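You operate a simulated robot arm through the tools that you are given. There is no shell and no other tool. Be economical: measure what you need, move in short steps, check, and stop when the job is done.

You are at the controls of a simulated robot arm. One attempt, no reset.

TASK
Lift the clear cover off, brush the dust off the model car and fit the cover back.
Fine: set the cover down on the desk; use the dust brush and stand it back; the car stays on its plinth. Set down upright: dust brush. What is to be rubbed or washed off counts as gone when no trace of it is left.

It is judged by the outcome, as a careful person would: the job done as asked, and still so three seconds after it is handed in. It fails if anything else is knocked over, pushed out of place, dropped, spilled or broken. A push-on lid holds only when it is set on centred and level and pressed home; a screw cap is set on level and turned clockwise until tight.

THE ROBOT
A 6-joint arm with a two-finger parallel gripper, fixed in place. Base frame: the origin is at the foot of the arm, x ahead of it, y to its left, z up; the work surface is at about z = 0.75. Lengths are in m, angles in degrees, forces in N, time in s.
With the tool pointing down near the work surface it reaches from about 0.16 to 0.74 m from the base axis. Its first joint turns from -166.0 to 166.0 degrees. Payload 3.91 kg.
The TCP is the grasp point between the finger pads, 0.03 m short of the fingertips. In the tool frame z runs along the fingers and y along their closing line. The gripper opens to 0.11 m. The fingers are 0.02 m wide and 0.01 m thick; the gripper's body (0.048 by 0.112 m) begins 0.055 m behind the TCP.
Orientation is that of the tool frame in the base frame, as a unit quaternion [w, x, y, z]. With the fingers straight down and closing along the base's y, the tool's x points along the base's -x, its y along +y and its z along -z.

THE INTERFACE
- The arm moves only by the tool move_arm. Its argument "targets" is a list of rows, each a list of 7 numbers: the shift along the base's x, y, z in m, then the turn, a rotation vector about the base's x, y, z in degrees, then the gripper command, from -1 (fully open) to 1 (shut), values between in proportion. In form: [[x, y, z, wx, wy, wz, claw], ...]. A call has 1 to 8 rows; each row shifts and turns the commanded pose from where the row before left it. Rows are played at 5 a second. More than 0.05 m and 8.6 degrees between two rows, or a gripper value outside its range, and nothing of the call is played. Where a pose cannot be reached the arm comes as near as it can. A force on the tool above 90 N (or 10 N above the force at the start of the call, whichever is more), or a blocked arm, ends the call early, and 0.2 s more pass. The fingers move at their own pace (about 0.045 m/s each) and stop on an object; they squeeze with about 20 N. The grip force told is the motor's: it shows also when the fingers shut on nothing. Time passes only in rows, and 0.2 s behind the last, so rows that do not move let the fingers close. The reply holds the time, the measured pose of the TCP, the force on the tool along the base axes, the opening and the grip force, in the units named above and with some noise, with the torque about the TCP (base axes, N m) and any sound that the robot's microphone picked up, and new pictures: "views" is both (left out), scene, wrist or none.
- Cameras (640 x 400 px; columns grow to the right, rows downward): "scene" is fixed at [0.0314, -0.5119, 1.5081]; the picture's right is [0.42, -0.91, 0.00], its down [-0.87, -0.41, -0.29] and it looks along [0.26, 0.12, -0.96] (base axes); focal length 318 px, centre (320, 200). "wrist" rides on the gripper at [0.071, 0.022, -0.107] in the tool frame; the picture's right is [-0.29, 0.96, 0.00], its down [-0.76, -0.23, -0.61] and it looks along [-0.58, -0.18, 0.79] (tool axes); focal length 243 px, centre (320, 200). There is no depth. A picture from a camera that has moved, and an enlarged one, comes with that camera's place and axes in the base frame and with its lens. The place of the scene camera against the robot may be out by one fixed shift of up to 0.025 m in any direction.
- move_column(by): slides the trunk up (or, below 0, down) by that many m; the arm rides with it, the base frame stays. It gives what a move gives, with no picture.
- zoom(camera, box): a new picture of the part [left, top, right, bottom] of that camera's present view, enlarged. No time passes.
- sign_off(): hands the job in; it is judged then, once.

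Go step by step. Nothing tells you positions but the pictures and the camera data: compare them with the known pose of the tool, close in by small moves and look again before you grip or let go. The budget is 120 turns and 200 pictures, counting those below and the enlarged ones. Unless the task says otherwise, let go and move clear before handing in, and close with one line.

The tools are called after "Emit:" as name(argument=value, ...) on one line, values as JSON. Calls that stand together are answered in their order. move_arm: Moves the arm, as the interface text tells. Its arguments: {"type":"object","properties":{"targets":{"type":"array"},"views":{"type":"string","enum":["both","scene","wrist","none"]}},"required":["targets"]} The other tools are called the same way: move_column (by) slides the trunk up or down; zoom (camera, box) takes an enlarged picture of a part of a camera's view; sign_off () hands the job in.

At the start:

```text
time: 0.0
eef_pos: [0.2714, -0.3482, 1.1066]
tcp_rot: [0.0, 0.0, 1.0, 0.0]
contact_force: [-0.6, 0.6, 0.1]
ft_torque: [0.0, -0.02, -0.03]
width: 0.1099
grip_force: 0.0
trunk travel left (down, up): [-0.525, 0.065]
```

scene: 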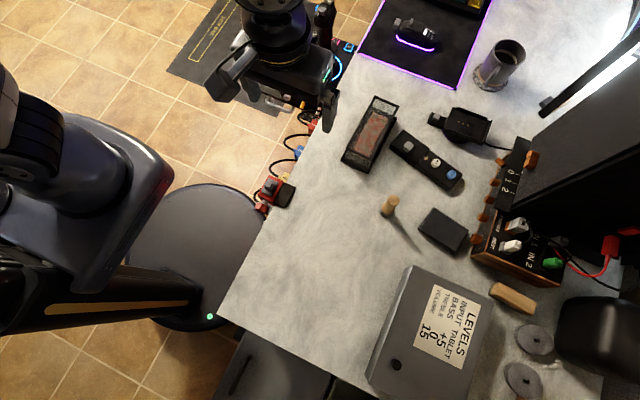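
wrist: 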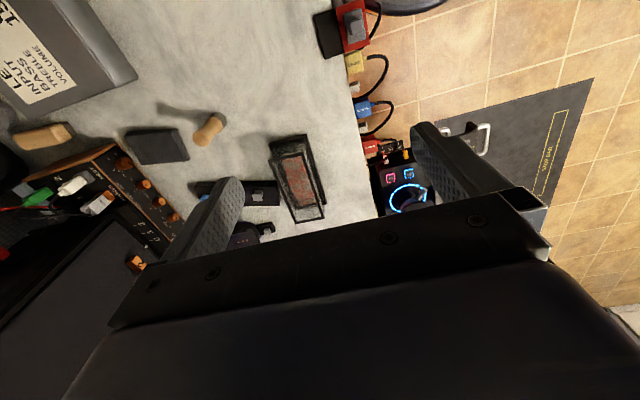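

I see a desk with a small case (dark base, reddish thing inside) near column 370, row 133, and some wooden items that might be the brush. I'll zoom in to identify them.

Emit:
zoom(camera="scene", box=[320, 80, 480, 180])

Emit:
zoom(camera="scene", box=[360, 170, 520, 270])

Emit:
zoom(camera="wrist", box=[110, 90, 350, 240])

```text
4.00 times, centred on (400, 130) of scene
camera zoom: at [0.0314, -0.5119, 1.5081], right [0.42, -0.91, 0.0], down [-0.87, -0.41, -0.29], along [0.26, 0.12, -0.96], focal length 1273 px, centre (0, 480)
```

zoom: 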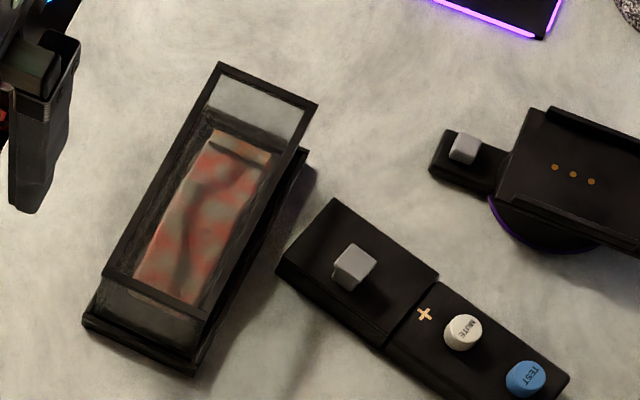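

```text
4.00 times, centred on (440, 220) of scene
camera zoom: at [0.0314, -0.5119, 1.5081], right [0.42, -0.91, 0.0], down [-0.87, -0.41, -0.29], along [0.26, 0.12, -0.96], focal length 1273 px, centre (-160, 120)
```

zoom: 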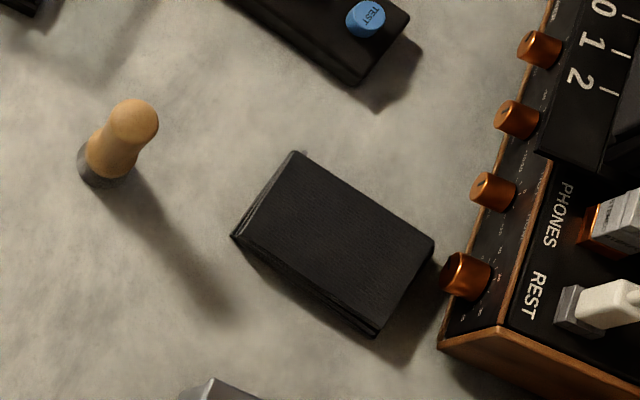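

```text
2.67 times, centred on (230, 165) of wrist
camera zoom: at [0.2009, -0.3263, 1.2131], right [0.29, 0.96, 0.0], down [0.76, -0.23, 0.61], along [0.58, -0.18, -0.79], focal length 647 px, centre (560, 293)
```

zoom: 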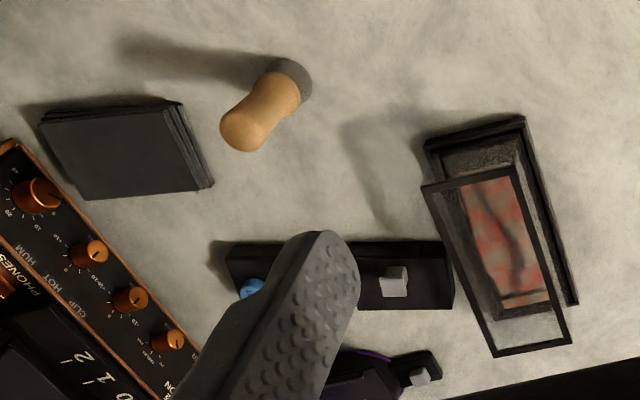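

The case (clear cover on a plinth) sits around (0.44, -0.445), long side nearly along x, roughly 0.15 x 0.065. The dust brush stands near (0.298, -0.56). I'll come closer for precise measurement.

Emit:
move_arm(targets=[[0.02, -0.01, -0.045, 0, 0, 0, -1], [0.02, -0.01, -0.045, 0, 0, 0, -1], [0.02, -0.01, -0.04, 0, 0, 0, -1], [0, 0, 0, 0, 0, 0, -1]], views="wrist")

```text
refused: row 1 steps farther than a row can; nothing moved
```

Emit:
move_arm(targets=[[0.015, -0.01, -0.04, 0, 0, 0, -1], [0.015, -0.01, -0.04, 0, 0, 0, -1], [0.02, -0.01, -0.04, 0, 0, 0, -1], [0.01, 0, -0.01, 0, 0, 0, -1], [0, 0, 0, 0, 0, 0, -1]], views="wrist")

```text
time: 1.2
eef_pos: [0.3323, -0.3774, 0.9742]
tcp_rot: [0.0, 0.001, 1.0, 0.0]
contact_force: [0.0, -1.5, -0.8]
ft_torque: [-0.01, 0.01, 0.01]
width: 0.1099
grip_force: 0.1
trunk travel left (down, up): [-0.525, 0.065]
camera wrist: at [0.2623, -0.3556, 1.0812], right [0.29, 0.96, 0.0], down [0.76, -0.23, 0.61], along [0.58, -0.18, -0.79], focal length 243 px, centre (320, 200)
```

wrist: 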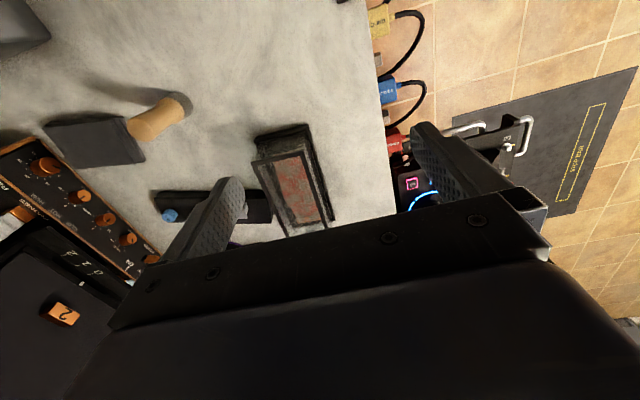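

Emit:
zoom(camera="wrist", box=[230, 110, 390, 240])

Emit:
zoom(camera="wrist", box=[40, 70, 240, 190])

```text
3.08 times, centred on (310, 175) of wrist
camera zoom: at [0.2623, -0.3556, 1.0812], right [0.29, 0.96, 0.0], down [0.76, -0.23, 0.61], along [0.58, -0.18, -0.79], focal length 746 px, centre (351, 277)
```

zoom: 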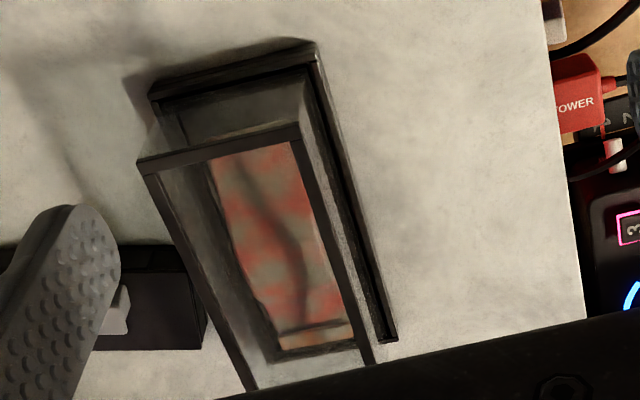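

```text
3.20 times, centred on (140, 130) of wrist
camera zoom: at [0.2623, -0.3556, 1.0812], right [0.29, 0.96, 0.0], down [0.76, -0.23, 0.61], along [0.58, -0.18, -0.79], focal length 776 px, centre (896, 424)
```

zoom: 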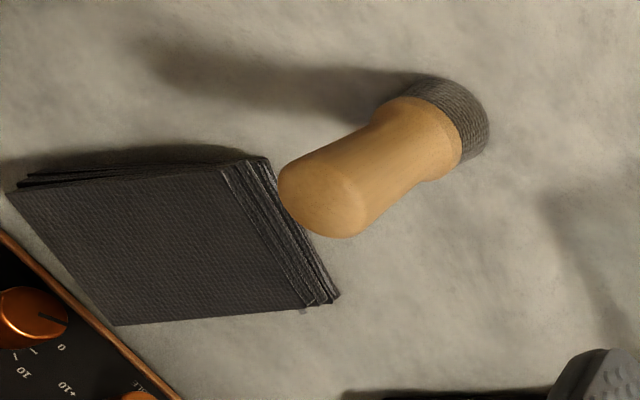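

Depth needs a sideways baseline; I'll shift the view laterally and back.

Emit:
move_arm(targets=[[-0.03, -0.035, 0, 0, 0, 0, -1], [-0.03, -0.035, 0, 0, 0, 0, -1], [-0.03, -0.035, 0, 0, 0, 0, -1], [-0.01, -0.03, 0, 0, 0, 0, -1], [0, 0, 0, 0, 0, 0, -1]], views="wrist")

Emit:
zoom(camera="wrist", box=[300, 80, 500, 205])

Emit:
zoom(camera="wrist", box=[160, 80, 320, 180])

```text
time: 2.4
eef_pos: [0.2325, -0.5123, 0.9769]
tcp_rot: [0.0, 0.0, 1.0, 0.001]
contact_force: [-0.6, -0.1, -0.2]
ft_torque: [0.01, -0.07, -0.01]
width: 0.1099
grip_force: 0.0
trunk travel left (down, up): [-0.525, 0.065]
camera wrist: at [0.1613, -0.4914, 1.0835], right [0.29, 0.96, 0.0], down [0.76, -0.23, 0.61], along [0.58, -0.18, -0.79], focal length 243 px, centre (320, 200)
```

wrist: 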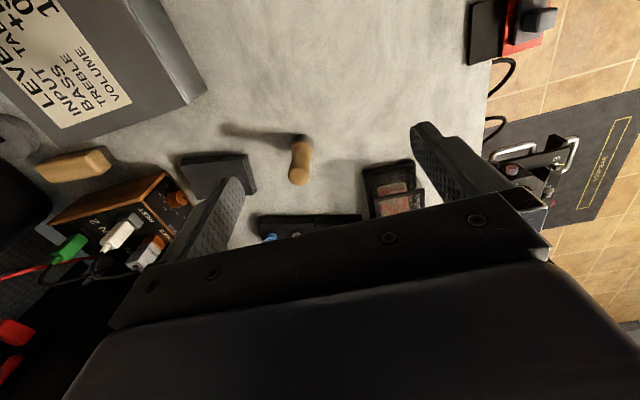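

```text
3.20 times, centred on (400, 142) of wrist
camera zoom: at [0.1613, -0.4914, 1.0835], right [0.29, 0.96, 0.0], down [0.76, -0.23, 0.61], along [0.58, -0.18, -0.79], focal length 776 px, centre (64, 384)
```

zoom: 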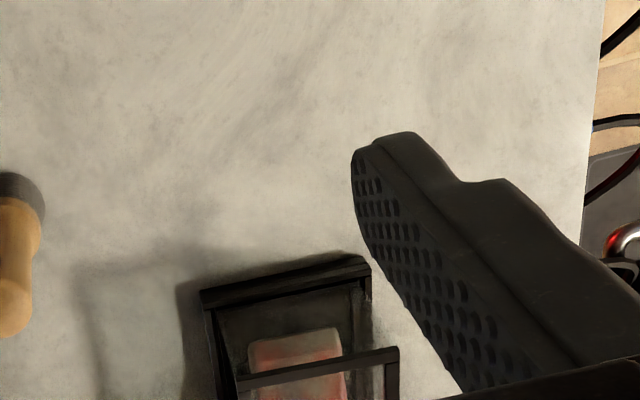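

```text
4.00 times, centred on (240, 130) of wrist
camera zoom: at [0.1613, -0.4914, 1.0835], right [0.29, 0.96, 0.0], down [0.76, -0.23, 0.61], along [0.58, -0.18, -0.79], focal length 970 px, centre (640, 480)
```

zoom: 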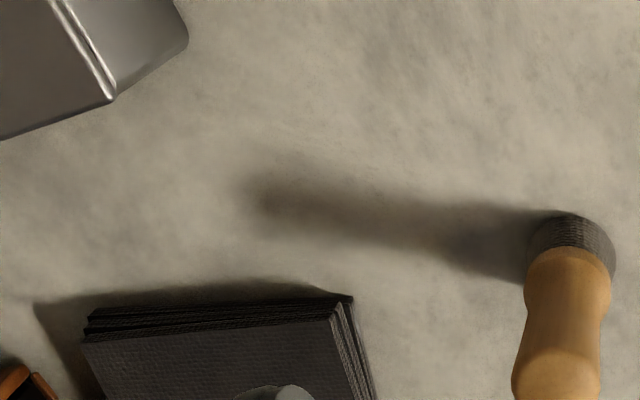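

Triangulated: cover top at z≈0.818, centre ≈(0.4585, -0.4505), 0.165 x 0.067, yaw about -3°; plinth is slightly larger, top ≈0.77. I move above with a partially open gripper.

Emit:
move_arm(targets=[[0.038, 0.0103, 0, 0, 0, -1, -0.45], [0.038, 0.0103, 0, 0, 0, -1, -0.45], [0.038, 0.0103, 0, 0, 0, -1, -0.45], [0.038, 0.0103, 0, 0, 0, 0, -0.45], [0.038, 0.0103, 0, 0, 0, 0, -0.45], [0.036, 0.0102, 0, 0, 0, 0, -0.45], [0, 0, -0.037, 0, 0, 0, -0.45], [0, 0, -0.037, 0, 0, 0, -0.45]])

Emit:
zoom(camera="scene", box=[320, 80, 480, 180])

Emit:
zoom(camera="wrist", box=[180, 80, 440, 240])

```text
time: 4.2
eef_pos: [0.4555, -0.4512, 0.9016]
tcp_rot: [0.0, 0.026, 1.0, 0.0]
contact_force: [-0.2, -1.0, -0.2]
ft_torque: [-0.02, 0.01, 0.02]
width: 0.0797
grip_force: 0.2
trunk travel left (down, up): [-0.525, 0.065]
camera wrist: at [0.3861, -0.4249, 1.0073], right [0.34, 0.94, 0.0], down [0.75, -0.27, 0.61], along [0.57, -0.21, -0.79], focal length 243 px, centre (320, 200)
```

scene: 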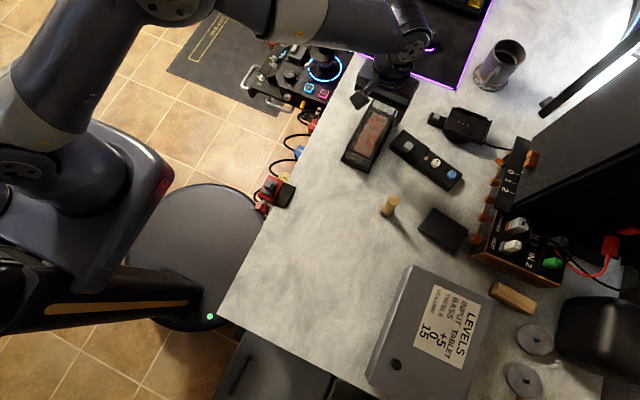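
wrist: 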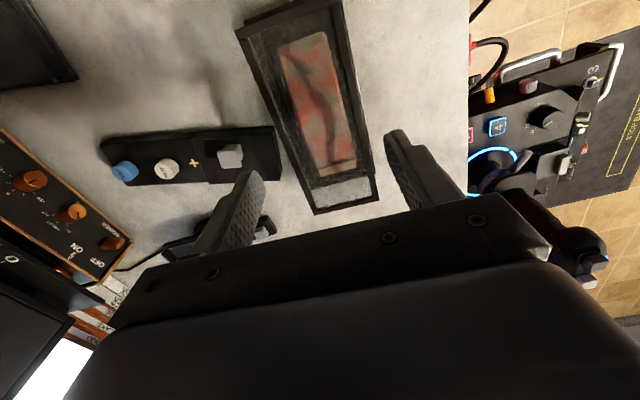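

```text
4.00 times, centred on (400, 130) of scene
camera zoom: at [0.0314, -0.5119, 1.5081], right [0.42, -0.91, 0.0], down [-0.87, -0.41, -0.29], along [0.26, 0.12, -0.96], focal length 1273 px, centre (0, 480)
```

zoom: 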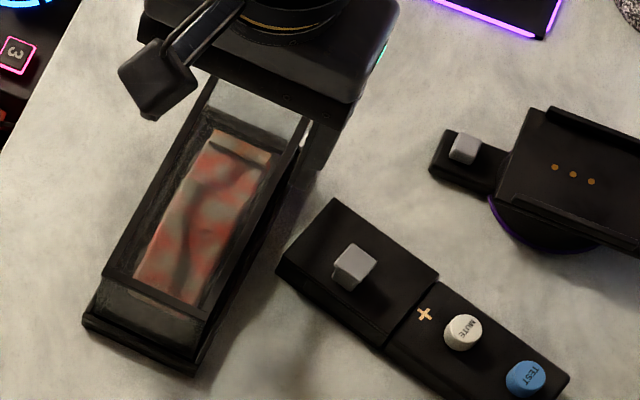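

```text
2.46 times, centred on (310, 160) of wrist
camera zoom: at [0.3861, -0.4249, 1.0073], right [0.34, 0.94, 0.0], down [0.75, -0.27, 0.61], along [0.57, -0.21, -0.79], focal length 597 px, centre (345, 298)
```

zoom: 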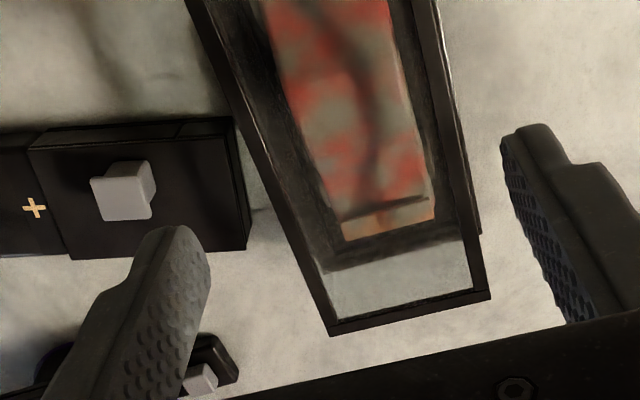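

Estimates agree. I'll descend slightly to the low-x side of centre to keep clear of the black device beside it, tips staying above it.

Emit:
move_arm(targets=[[-0.008, 0.001, -0.03, 0, 0, 0, -0.38], [0, 0, -0.03, 0, 0, 0, -0.38], [0, 0, -0.02, 0, 0, 0, -0.38], [0, 0, -0.013, 0, 0, 0, -0.38], [0, 0, 0, 0, 0, 0, -0.38]])

Emit:
zoom(camera="wrist", box=[180, 80, 440, 240])

Emit:
zoom(camera="scene", box=[320, 80, 480, 180])

```text
time: 5.4
eef_pos: [0.4506, -0.4507, 0.8083]
tcp_rot: [0.001, 0.027, 1.0, 0.0]
contact_force: [0.6, -0.2, 0.2]
ft_torque: [-0.01, -0.05, -0.02]
width: 0.0761
grip_force: 0.0
trunk travel left (down, up): [-0.525, 0.065]
camera wrist: at [0.381, -0.4254, 0.915], right [0.34, 0.94, 0.0], down [0.75, -0.27, 0.61], along [0.57, -0.21, -0.79], focal length 243 px, centre (320, 200)
```

scene: 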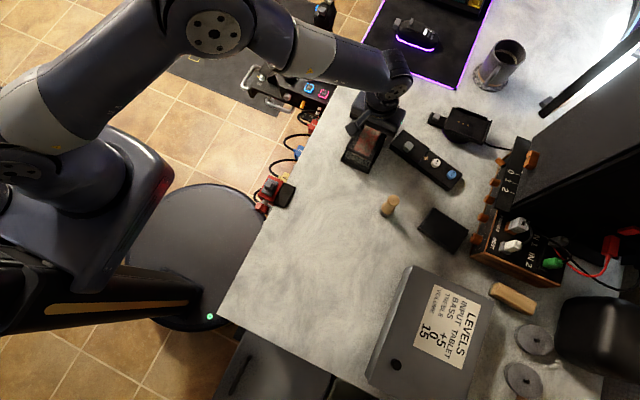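
wrist: 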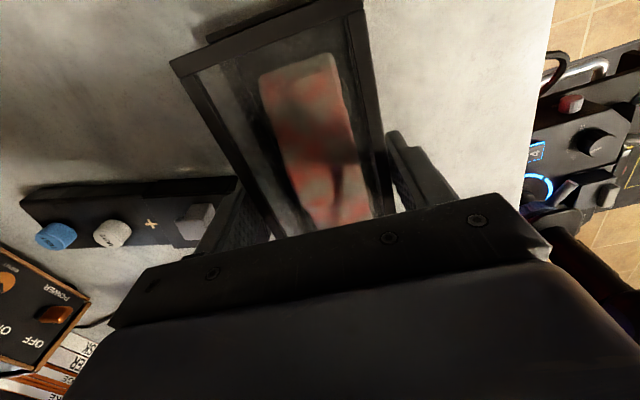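

```text
2.46 times, centred on (310, 160) of wrist
camera zoom: at [0.381, -0.4254, 0.915], right [0.34, 0.94, 0.0], down [0.75, -0.27, 0.61], along [0.57, -0.21, -0.79], focal length 597 px, centre (345, 298)
```

zoom: 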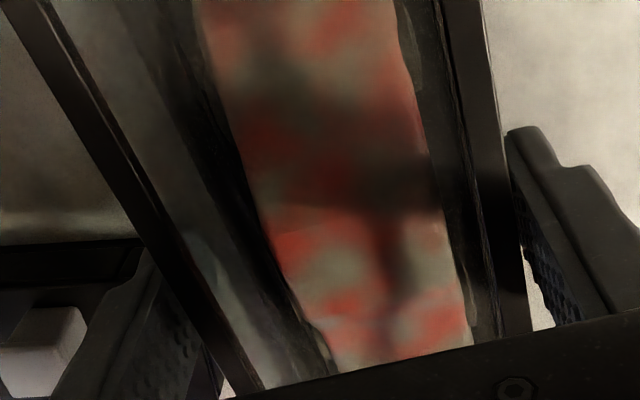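

```text
4.00 times, centred on (400, 130) of scene
camera zoom: at [0.0314, -0.5119, 1.5081], right [0.42, -0.91, 0.0], down [-0.87, -0.41, -0.29], along [0.26, 0.12, -0.96], focal length 1273 px, centre (0, 480)
```

zoom: 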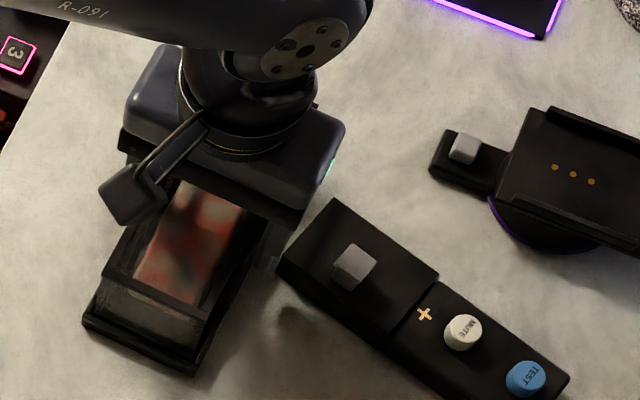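

Fingers flank the cover. Closing.

Emit:
move_arm(targets=[[0, 0, 0, 0, 0, 0, -0.2], [0, 0, 0, 0, 0, 0, 0.0], [0, 0, 0, 0, 0, 0, 0.2], [0, 0, 0, 0, 0, 0, 0.2]], views="none")

```text
time: 6.4
eef_pos: [0.4494, -0.4512, 0.8076]
tcp_rot: [-0.001, 0.026, 1.0, 0.0]
contact_force: [0.2, 0.5, 0.8]
ft_torque: [0.02, 0.01, 0.01]
width: 0.0679
grip_force: 19.6
trunk travel left (down, up): [-0.525, 0.065]
```

Gripped at 0.068 m width. I lift slowly straight up.

Emit:
move_arm(targets=[[0, 0, 0.005, 0, 0, 0, 0.3], [0, 0, 0.01, 0, 0, 0, 0.3], [0, 0, 0.02, 0, 0, 0, 0.3], [0, 0, 0.03, 0, 0, 0, 0.3], [0, 0, 0.03, 0, 0, 0, 0.3], [0, 0, 0, 0, 0, 0, 0.3]])

Emit:
zoom(camera="scene", box=[320, 80, 480, 180])

Emit:
zoom(camera="wrist", box=[140, 0, 460, 200])

```text
time: 7.8
eef_pos: [0.4487, -0.4509, 0.9051]
tcp_rot: [0.001, 0.026, 1.0, 0.0]
contact_force: [0.2, 0.2, -1.2]
ft_torque: [0.03, -0.02, -0.01]
width: 0.068
grip_force: 19.9
trunk travel left (down, up): [-0.525, 0.065]
camera wrist: at [0.3808, -0.4253, 1.012], right [0.34, 0.94, 0.0], down [0.75, -0.27, 0.61], along [0.57, -0.21, -0.79], focal length 243 px, centre (320, 200)
```

scene: 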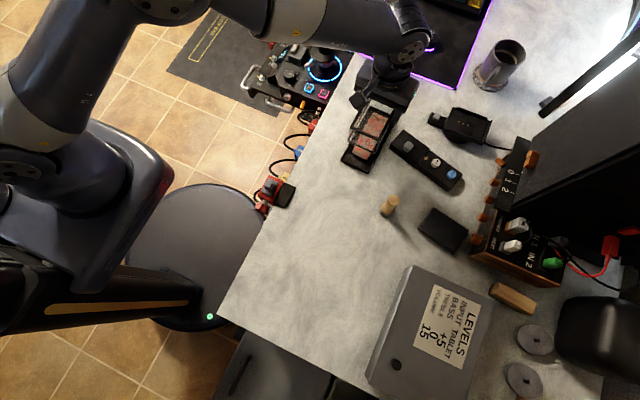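
wrist: 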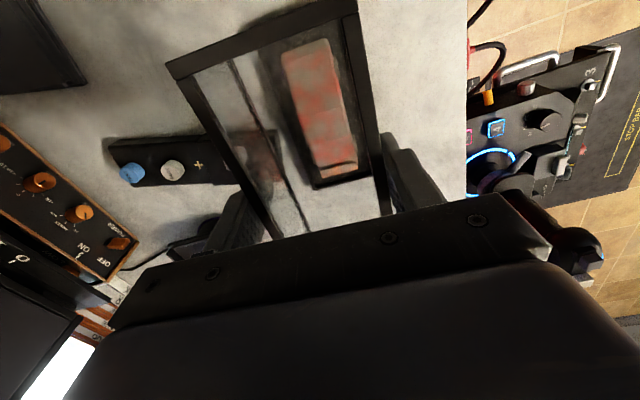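

```text
4.00 times, centred on (400, 130) of scene
camera zoom: at [0.0314, -0.5119, 1.5081], right [0.42, -0.91, 0.0], down [-0.87, -0.41, -0.29], along [0.26, 0.12, -0.96], focal length 1273 px, centre (0, 480)
```

zoom: 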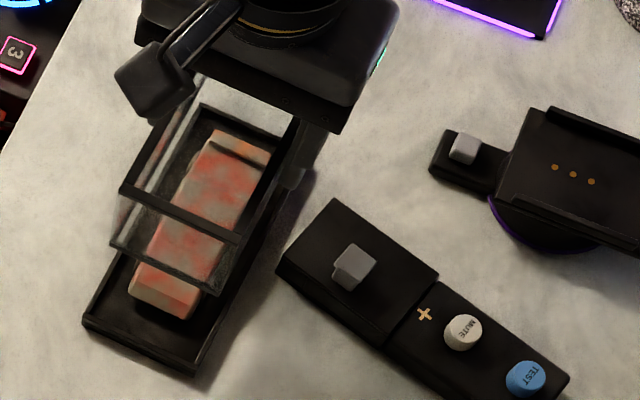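

```text
2.00 times, centred on (300, 100) of wrist
camera zoom: at [0.3808, -0.4253, 1.012], right [0.34, 0.94, 0.0], down [0.75, -0.27, 0.61], along [0.57, -0.21, -0.79], focal length 485 px, centre (360, 400)
```

zoom: 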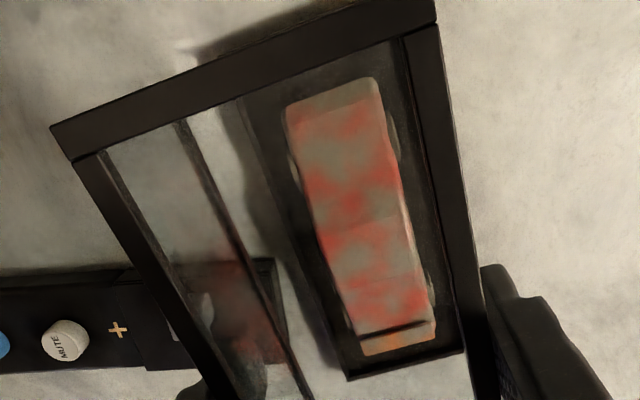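

Cover is off cleanly; the car is red with grey dust patches. I'll carry the cover to the free desk area around x 0.25, y -0.43.

Emit:
move_arm(targets=[[-0.03, 0.003, 0.0, 0, 0, 0, 0.3], [-0.042, 0.0045, 0, 0, 0, 0, 0.3], [-0.042, 0.0045, 0, 0, 0, 0, 0.3], [-0.042, 0.0045, 0, 0, 0, 0, 0.3], [-0.042, 0.0045, 0, 0, 0, 0, 0.3], [0, 0, -0.03, 0, 0, 0, 0.3], [0, 0, -0.03, 0, 0, 0, 0.3], [0, 0, 0, 0, 0, 0, 0.3]])

Emit:
zoom(camera="scene", box=[260, 120, 420, 220])

```text
time: 9.6
eef_pos: [0.2516, -0.4293, 0.8432]
tcp_rot: [-0.001, 0.026, 1.0, 0.0]
contact_force: [0.0, 0.5, -1.0]
ft_torque: [0.04, 0.0, 0.0]
width: 0.0677
grip_force: 20.0
trunk travel left (down, up): [-0.525, 0.065]
camera wrist: at [0.1818, -0.4048, 0.9495], right [0.34, 0.94, 0.0], down [0.75, -0.27, 0.61], along [0.57, -0.21, -0.79], focal length 243 px, centre (320, 200)
```

scene: 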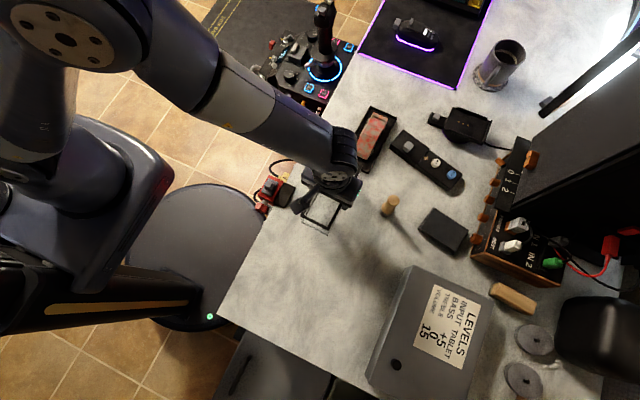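
wrist: 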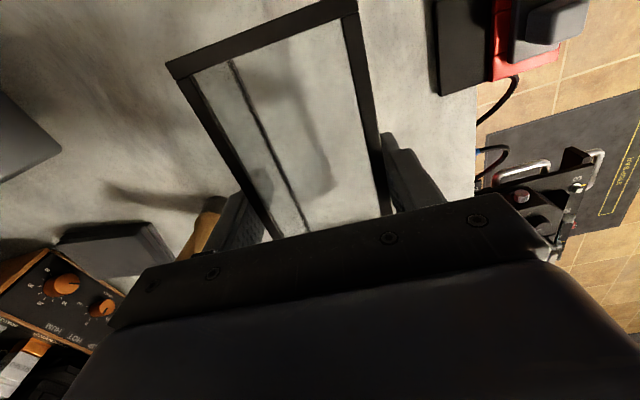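

```text
4.00 times, centred on (340, 170) of scene
camera zoom: at [0.0314, -0.5119, 1.5081], right [0.42, -0.91, 0.0], down [-0.87, -0.41, -0.29], along [0.26, 0.12, -0.96], focal length 1273 px, centre (240, 320)
```

zoom: 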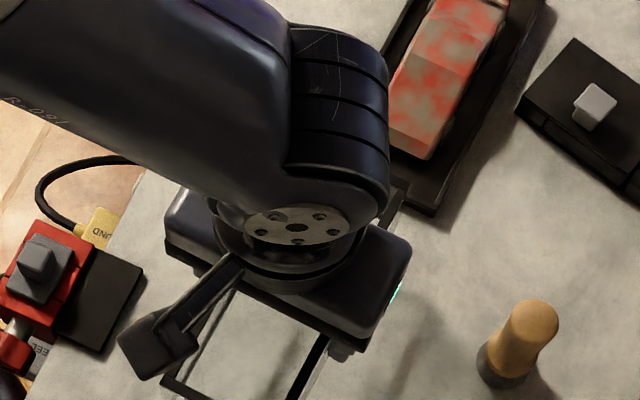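

Shift a little further from the plinth, then descend gently until contact.

Emit:
move_arm(targets=[[-0.02, 0, 0, 0, 0, 0, 0.3], [0, 0, -0.015, 0, 0, 0, 0.3], [0, 0, -0.015, 0, 0, 0, 0.3], [0, 0, -0.004, 0, 0, 0, 0.3], [0, 0, 0, 0, 0, 0, 0.3]], views="none")

Emit:
move_arm(targets=[[0, 0, -0.004, 0, 0, 0, 0.3], [0, 0, -0.003, 0, 0, 0, 0.3], [0, 0, 0, 0, 0, 0, 0.3]], views="wrist")

```text
time: 10.8
eef_pos: [0.2324, -0.4303, 0.8086]
tcp_rot: [0.0, 0.026, 1.0, 0.0]
contact_force: [-0.4, 0.7, -0.3]
ft_torque: [0.01, -0.03, -0.01]
width: 0.0677
grip_force: 19.6
trunk travel left (down, up): [-0.525, 0.065]
```

```text
time: 11.6
eef_pos: [0.2316, -0.4297, 0.8049]
tcp_rot: [0.0, 0.027, 1.0, 0.0]
contact_force: [1.2, 0.4, -1.0]
ft_torque: [-0.03, 0.0, -0.03]
width: 0.0679
grip_force: 20.0
trunk travel left (down, up): [-0.525, 0.065]
camera wrist: at [0.1617, -0.4044, 0.9101], right [0.34, 0.94, 0.0], down [0.75, -0.27, 0.61], along [0.57, -0.21, -0.79], focal length 243 px, centre (320, 200)
```

wrist: 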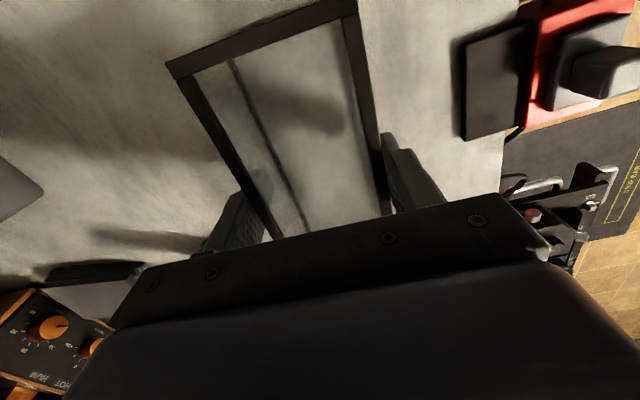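

No contact yet; keep lowering in small steps.

Emit:
move_arm(targets=[[0, 0, -0.003, 0, 0, 0, 0.3], [0, 0, -0.003, 0, 0, 0, 0.3], [0, 0, 0, 0, 0, 0, 0.3]], views="none")

Emit:
move_arm(targets=[[0, 0, -0.003, 0, 0, 0, 0.3], [0, 0, 0, 0, 0, 0, 0.3]], views="none")

Emit:
move_arm(targets=[[0, 0, -0.003, 0, 0, 0, 0.3], [0, 0, 0, 0, 0, 0, 0.3]], views="none")

```text
time: 12.4
eef_pos: [0.2311, -0.4293, 0.7986]
tcp_rot: [0.001, 0.026, 1.0, -0.001]
contact_force: [-0.4, -0.8, 13.0]
ft_torque: [0.11, -0.02, 0.13]
width: 0.0679
grip_force: 20.7
trunk travel left (down, up): [-0.525, 0.065]
```

```text
time: 13.0
eef_pos: [0.2316, -0.4297, 0.7947]
tcp_rot: [0.0, 0.027, 1.0, 0.001]
contact_force: [-2.1, 0.3, 13.5]
ft_torque: [-0.01, 0.0, -0.03]
width: 0.0676
grip_force: 19.7
trunk travel left (down, up): [-0.525, 0.065]
```

```text
time: 13.6
eef_pos: [0.2319, -0.4296, 0.792]
tcp_rot: [0.001, 0.026, 1.0, 0.0]
contact_force: [-1.7, -1.2, 13.5]
ft_torque: [0.03, 0.09, 0.08]
width: 0.0677
grip_force: 19.6
trunk travel left (down, up): [-0.525, 0.065]
```

The cover rests on the desk (contact at ~0.799, then the fingers slid slightly). Release, rise, and head above the brush at about (0.298, -0.56, top 0.839).

Emit:
move_arm(targets=[[0, 0, 0, 0, 0, 0, 0.0], [0, 0, 0, 0, 0, 0, -0.5], [0, 0, 0, 0, 0, 0, -0.5], [0, 0, 0.04, 0, 0, 0, -0.5], [0, 0, 0.045, 0, 0, 0, -0.5], [0, 0, 0.045, 0, 0, 0, -0.5], [0.0, 0, 0, 0, 0, 0, -0.5]])

```text
time: 15.2
eef_pos: [0.2301, -0.4287, 0.9221]
tcp_rot: [-0.001, 0.026, 1.0, 0.0]
contact_force: [0.9, -0.1, 0.9]
ft_torque: [-0.03, 0.04, 0.01]
width: 0.0826
grip_force: 0.0
trunk travel left (down, up): [-0.525, 0.065]
camera wrist: at [0.1603, -0.404, 1.0287], right [0.34, 0.94, 0.0], down [0.75, -0.27, 0.61], along [0.57, -0.21, -0.79], focal length 243 px, centre (320, 200)
```

scene: 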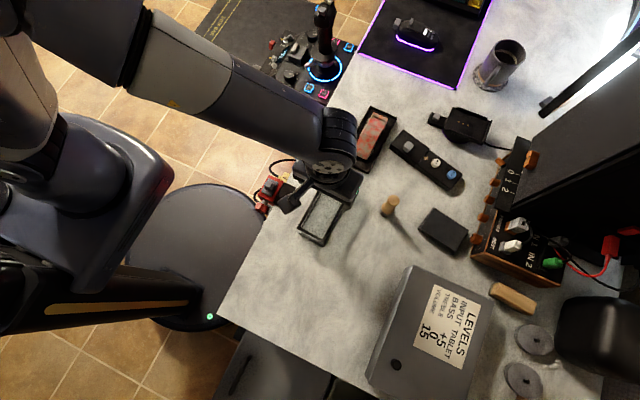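
wrist: 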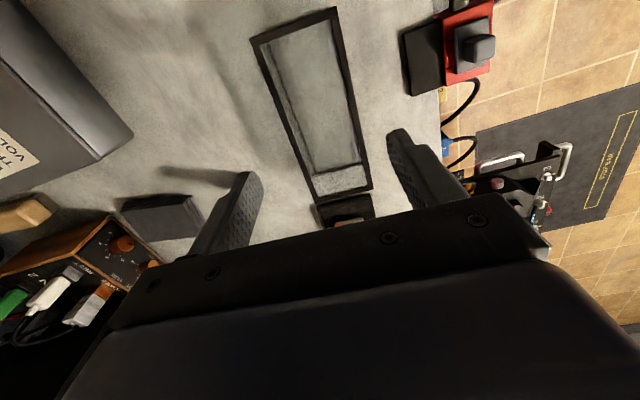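

Emit:
move_arm(targets=[[0.01, -0.04, 0, 0, 0, 0, -0.5], [0.02, -0.04, 0, 0, 0, 0, -0.5], [0.02, -0.04, 0, 0, 0, 0, -0.5], [0.018, -0.011, -0.01, 0, 0, 0, -0.4], [0, 0, 0, 0, 0, 0, -0.4]])

Emit:
zoom(camera="wrist", box=[200, 120, 440, 270])

Emit:
zoom(camera="scene", box=[320, 90, 416, 150])

```text
time: 16.4
eef_pos: [0.2995, -0.56, 0.9108]
tcp_rot: [0.0, 0.027, 1.0, 0.0]
contact_force: [0.7, 0.8, 0.2]
ft_torque: [0.02, -0.01, -0.01]
width: 0.0769
grip_force: 0.0
trunk travel left (down, up): [-0.525, 0.065]
camera wrist: at [0.2302, -0.5355, 1.0177], right [0.34, 0.94, 0.0], down [0.75, -0.27, 0.61], along [0.57, -0.21, -0.79], focal length 243 px, centre (320, 200)
```

scene: 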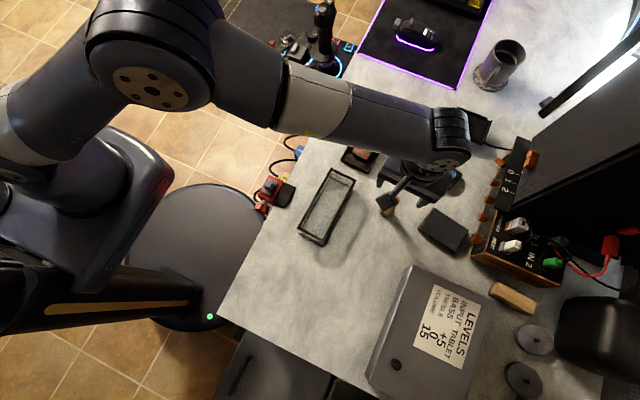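
wrist: 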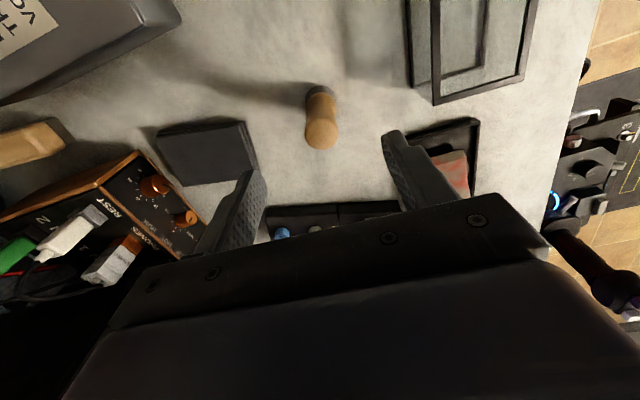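

```text
2.67 times, centred on (320, 195) of wrist
camera zoom: at [0.2302, -0.5355, 1.0177], right [0.34, 0.94, 0.0], down [0.75, -0.27, 0.61], along [0.57, -0.21, -0.79], focal length 647 px, centre (320, 213)
```

zoom: 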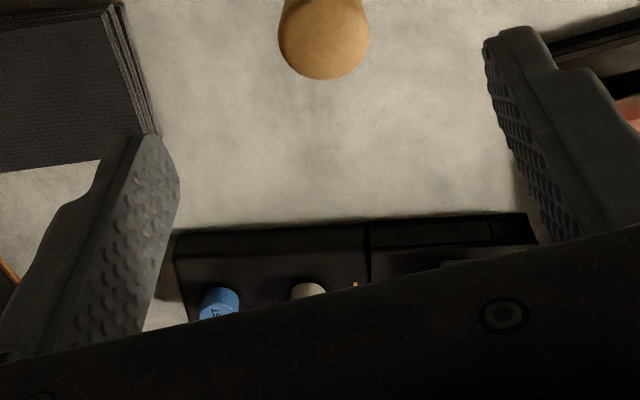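

```text
6.67 times, centred on (368, 120) of scene
camera zoom: at [0.0314, -0.5119, 1.5081], right [0.42, -0.91, 0.0], down [-0.87, -0.41, -0.29], along [0.26, 0.12, -0.96], focal length 2121 px, centre (0, 733)
```

zoom: 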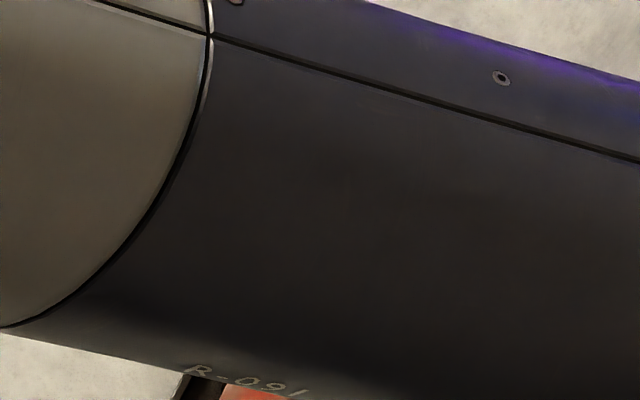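

The brush position is confirmed. Descend around its handle and grip.

Emit:
move_arm(targets=[[-0.001, 0, -0.03, 0, 0, 0, -0.4], [0, 0, -0.03, 0, 0, 0, -0.4], [0, 0, -0.025, 0, 0, 0, -0.4], [0, 0, -0.012, 0, 0, 0, -0.4], [0, 0, 0, 0, 0, 0, -0.4]])

Emit:
zoom(camera="wrist", box=[200, 120, 440, 270])

```text
time: 17.6
eef_pos: [0.2997, -0.5619, 0.8136]
tcp_rot: [0.0, 0.026, 1.0, 0.0]
contact_force: [0.2, -0.4, 0.8]
ft_torque: [0.03, 0.0, 0.02]
width: 0.0769
grip_force: 0.1
trunk travel left (down, up): [-0.525, 0.065]
camera wrist: at [0.2299, -0.5363, 0.9207], right [0.34, 0.94, 0.0], down [0.75, -0.27, 0.61], along [0.57, -0.21, -0.79], focal length 243 px, centre (320, 200)
```

scene: 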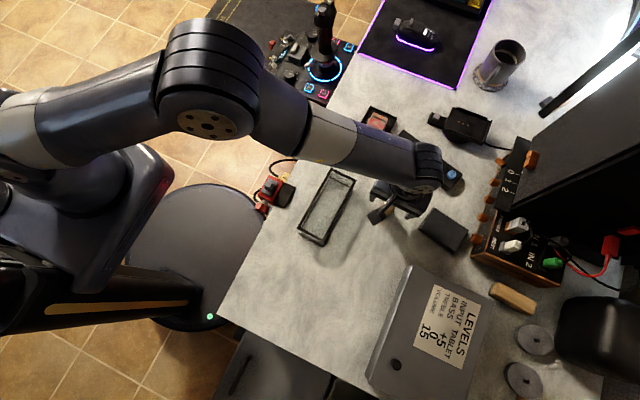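
wrist: 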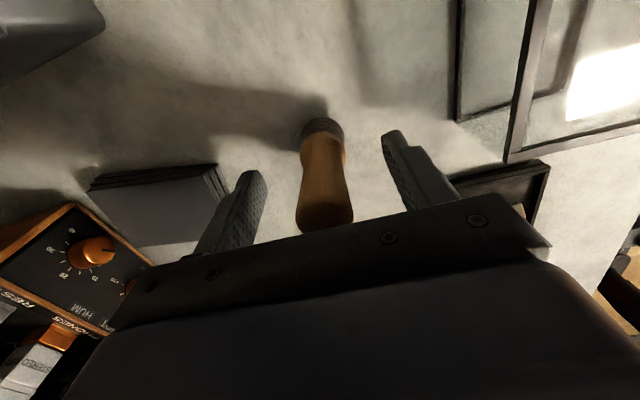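

```text
2.67 times, centred on (320, 195) of wrist
camera zoom: at [0.2299, -0.5363, 0.9207], right [0.34, 0.94, 0.0], down [0.75, -0.27, 0.61], along [0.57, -0.21, -0.79], focal length 647 px, centre (320, 213)
```

zoom: 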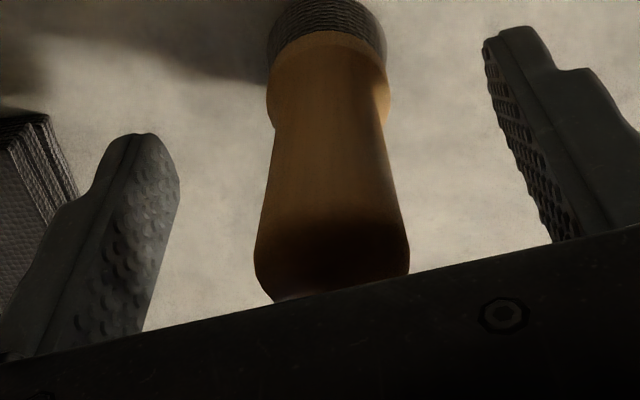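

Handle is centred between fingers; close slowly.

Emit:
move_arm(targets=[[0, 0, 0, 0, 0, 0, 0.0], [0, 0, 0, 0, 0, 0, 0.3], [0, 0, 0, 0, 0, 0, 0.5], [0, 0, 0, 0, 0, 0, 0.7], [0, 0, 0, 0, 0, 0, 0.8], [0, 0, 0, 0, 0, 0, 0.8]], views="wrist")

```text
time: 19.0
eef_pos: [0.2985, -0.5619, 0.8133]
tcp_rot: [0.0, 0.027, 1.0, 0.0]
contact_force: [-0.3, 0.0, 0.3]
ft_torque: [-0.03, -0.02, -0.03]
width: 0.0239
grip_force: 20.3
trunk travel left (down, up): [-0.525, 0.065]
camera wrist: at [0.2298, -0.5363, 0.9208], right [0.34, 0.94, 0.0], down [0.75, -0.27, 0.61], along [0.57, -0.21, -0.79], focal length 243 px, centre (320, 200)
```

wrist: 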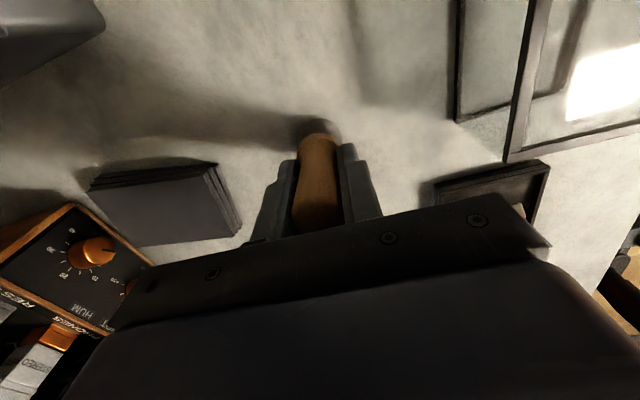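

Brush held firmly (bottom ≈0.063 below TCP). Lift it and look at the car.

Emit:
move_arm(targets=[[0, 0, 0.02, 0, 0, 0, 0.85], [0, 0, 0.045, 0, 0, 0, 0.85], [0, 0, 0.045, 0, 0, 0, 0.85], [0.0, 0.04, 0, 0, 0, 0, 0.85], [0.0, 0.045, 0, 0, 0, 0, 0.85], [0, 0.025, 0, 0, 0, 0, 0.85], [0, 0, 0, 0, 0, 0, 0.85]])

Emit:
zoom(camera="wrist", box=[260, 120, 420, 220])

Emit:
zoom(camera="scene", box=[328, 95, 424, 155])

```text
time: 20.6
eef_pos: [0.2991, -0.4527, 0.9266]
tcp_rot: [0.0, 0.027, 1.0, 0.0]
contact_force: [-0.6, -0.2, -1.3]
ft_torque: [0.03, -0.01, 0.0]
width: 0.0239
grip_force: 20.4
trunk travel left (down, up): [-0.525, 0.065]
camera wrist: at [0.2294, -0.4261, 1.0325], right [0.34, 0.94, 0.0], down [0.75, -0.27, 0.61], along [0.57, -0.21, -0.79], focal length 243 px, centre (320, 200)
```

scene: 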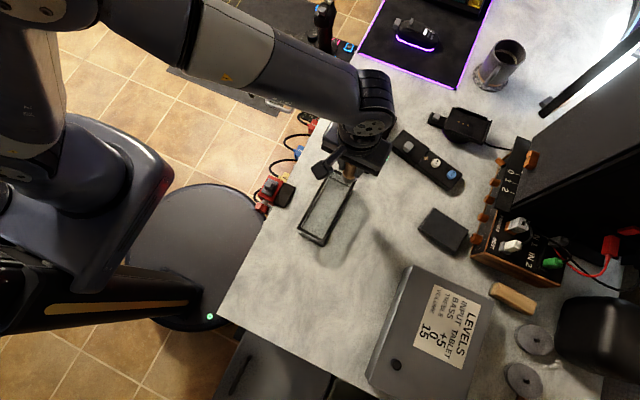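
wrist: 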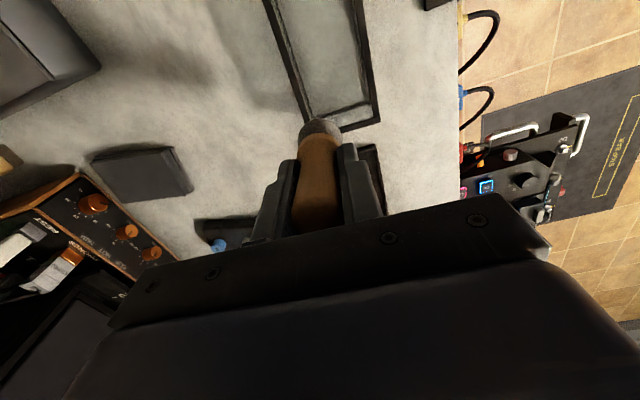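

```text
4.00 times, centred on (340, 170) of wrist
camera zoom: at [0.2294, -0.4261, 1.0325], right [0.34, 0.94, 0.0], down [0.75, -0.27, 0.61], along [0.57, -0.21, -0.79], focal length 970 px, centre (240, 320)
```

zoom: 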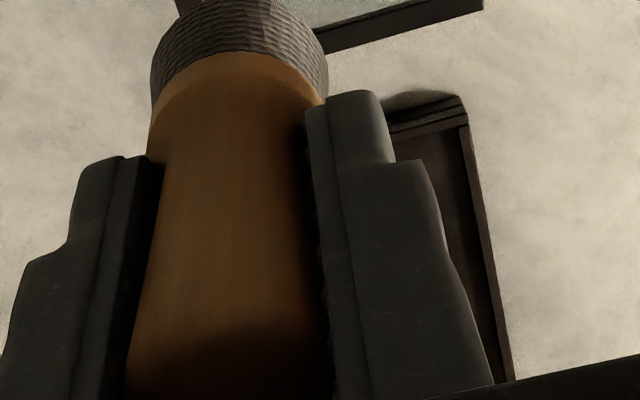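

```text
6.67 times, centred on (376, 125) of scene
camera zoom: at [0.0314, -0.5119, 1.5081], right [0.42, -0.91, 0.0], down [-0.87, -0.41, -0.29], along [0.26, 0.12, -0.96], focal length 2121 px, centre (-53, 700)
```

zoom: 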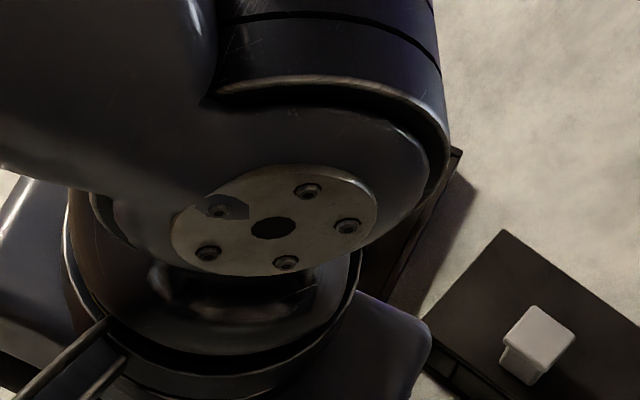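

Move above the car's middle, staying high.

Emit:
move_arm(targets=[[0.04, 0.001, 0, 0, 0, 0, 0.85], [0.045, 0.001, 0, 0, 0, 0, 0.85], [0.045, 0.001, 0, 0, 0, 0, 0.85], [0.02, 0, 0, 0, 0, 0, 0.85], [0, 0, -0.03, 0, 0, 0, 0.85], [0, 0, 0, 0, 0, 0, 0.85]])

Emit:
zoom(camera="wrist", box=[200, 40, 440, 190])

Emit:
zoom(camera="scene", box=[328, 95, 424, 155])

```text
time: 22.0
eef_pos: [0.4488, -0.4482, 0.8945]
tcp_rot: [0.001, 0.027, 1.0, 0.0]
contact_force: [0.1, 0.1, 0.7]
ft_torque: [-0.02, -0.01, 0.01]
width: 0.0236
grip_force: 19.7
trunk travel left (down, up): [-0.525, 0.065]
camera wrist: at [0.3796, -0.422, 1.0012], right [0.34, 0.94, 0.0], down [0.75, -0.27, 0.61], along [0.57, -0.21, -0.79], focal length 243 px, centre (320, 200)
```

scene: 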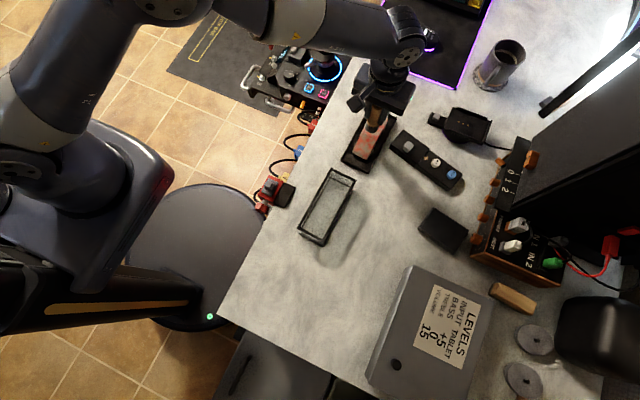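
wrist: 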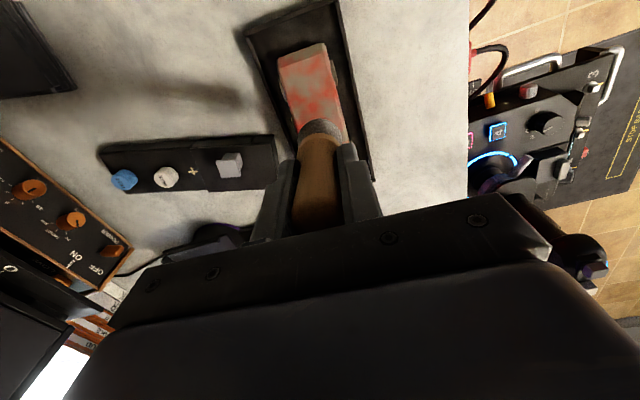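

```text
2.67 times, centred on (320, 115) of wrist
camera zoom: at [0.3796, -0.422, 1.0012], right [0.34, 0.94, 0.0], down [0.75, -0.27, 0.61], along [0.57, -0.21, -0.79], focal length 647 px, centre (320, 427)
```

zoom: 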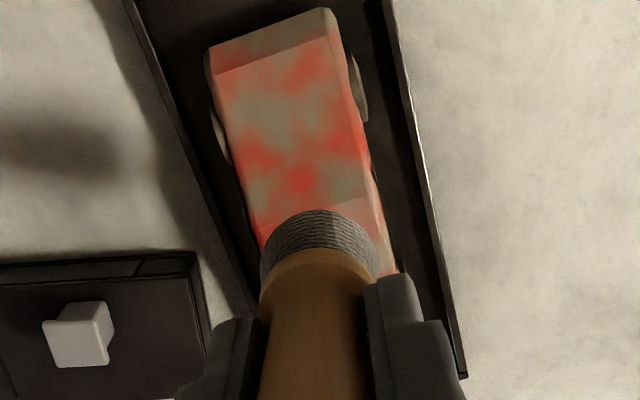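

```text
6.67 times, centred on (376, 125) of scene
camera zoom: at [0.0314, -0.5119, 1.5081], right [0.42, -0.91, 0.0], down [-0.87, -0.41, -0.29], along [0.26, 0.12, -0.96], focal length 2121 px, centre (-53, 700)
```

zoom: 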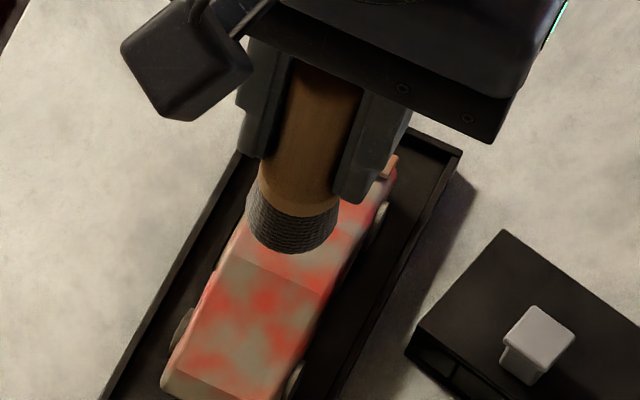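

Lower gently to feel for the car top.

Emit:
move_arm(targets=[[0, 0, -0.006, 0, 0, 0, 0.85], [0, 0, -0.004, 0, 0, 0, 0.85], [0, 0, 0, 0, 0, 0, 0.85]], views="none")

Emit:
move_arm(targets=[[0, 0, -0.004, 0, 0, 0, 0.85], [0, 0, 0, 0, 0, 0, 0.85]], views="none")

Emit:
move_arm(targets=[[0, 0, -0.004, 0, 0, 0, 0.85], [0, 0, 0, 0, 0, 0, 0.85]], views="wrist")

Emit:
zoom(camera="scene", box=[328, 95, 424, 155])

```text
time: 22.8
eef_pos: [0.4484, -0.4478, 0.8853]
tcp_rot: [0.0, 0.026, 1.0, 0.0]
contact_force: [0.5, -0.3, 0.5]
ft_torque: [0.02, 0.01, -0.05]
width: 0.0238
grip_force: 20.6
trunk travel left (down, up): [-0.525, 0.065]
```

```text
time: 23.4
eef_pos: [0.4489, -0.4472, 0.8806]
tcp_rot: [0.0, 0.026, 1.0, 0.0]
contact_force: [0.0, 0.6, -1.4]
ft_torque: [0.02, -0.02, 0.01]
width: 0.0239
grip_force: 19.5
trunk travel left (down, up): [-0.525, 0.065]
```

```text
time: 24.0
eef_pos: [0.449, -0.4476, 0.8752]
tcp_rot: [0.0, 0.027, 1.0, 0.0]
contact_force: [0.1, -0.1, 0.3]
ft_torque: [0.0, 0.01, 0.01]
width: 0.0237
grip_force: 19.9
trunk travel left (down, up): [-0.525, 0.065]
camera wrist: at [0.3796, -0.4218, 0.9827], right [0.34, 0.94, 0.0], down [0.75, -0.27, 0.61], along [0.57, -0.21, -0.79], focal length 243 px, centre (320, 200)
```

wrist: 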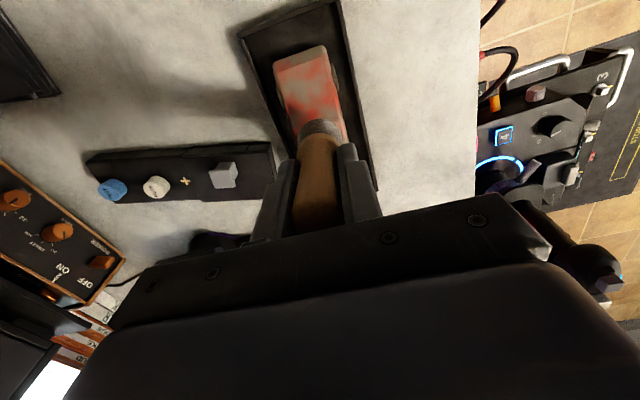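

```text
6.67 times, centred on (376, 125) of scene
camera zoom: at [0.0314, -0.5119, 1.5081], right [0.42, -0.91, 0.0], down [-0.87, -0.41, -0.29], along [0.26, 0.12, -0.96], focal length 2121 px, centre (-53, 700)
```

zoom: 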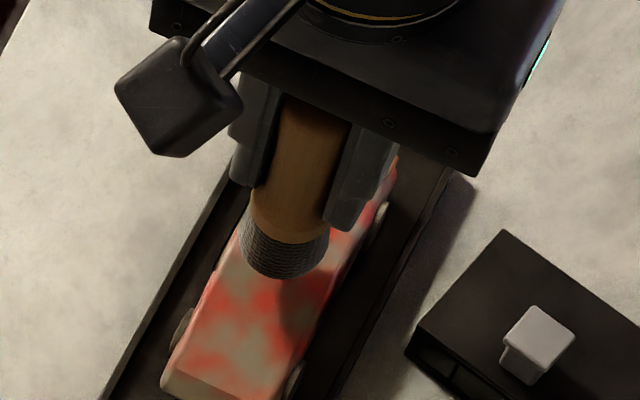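

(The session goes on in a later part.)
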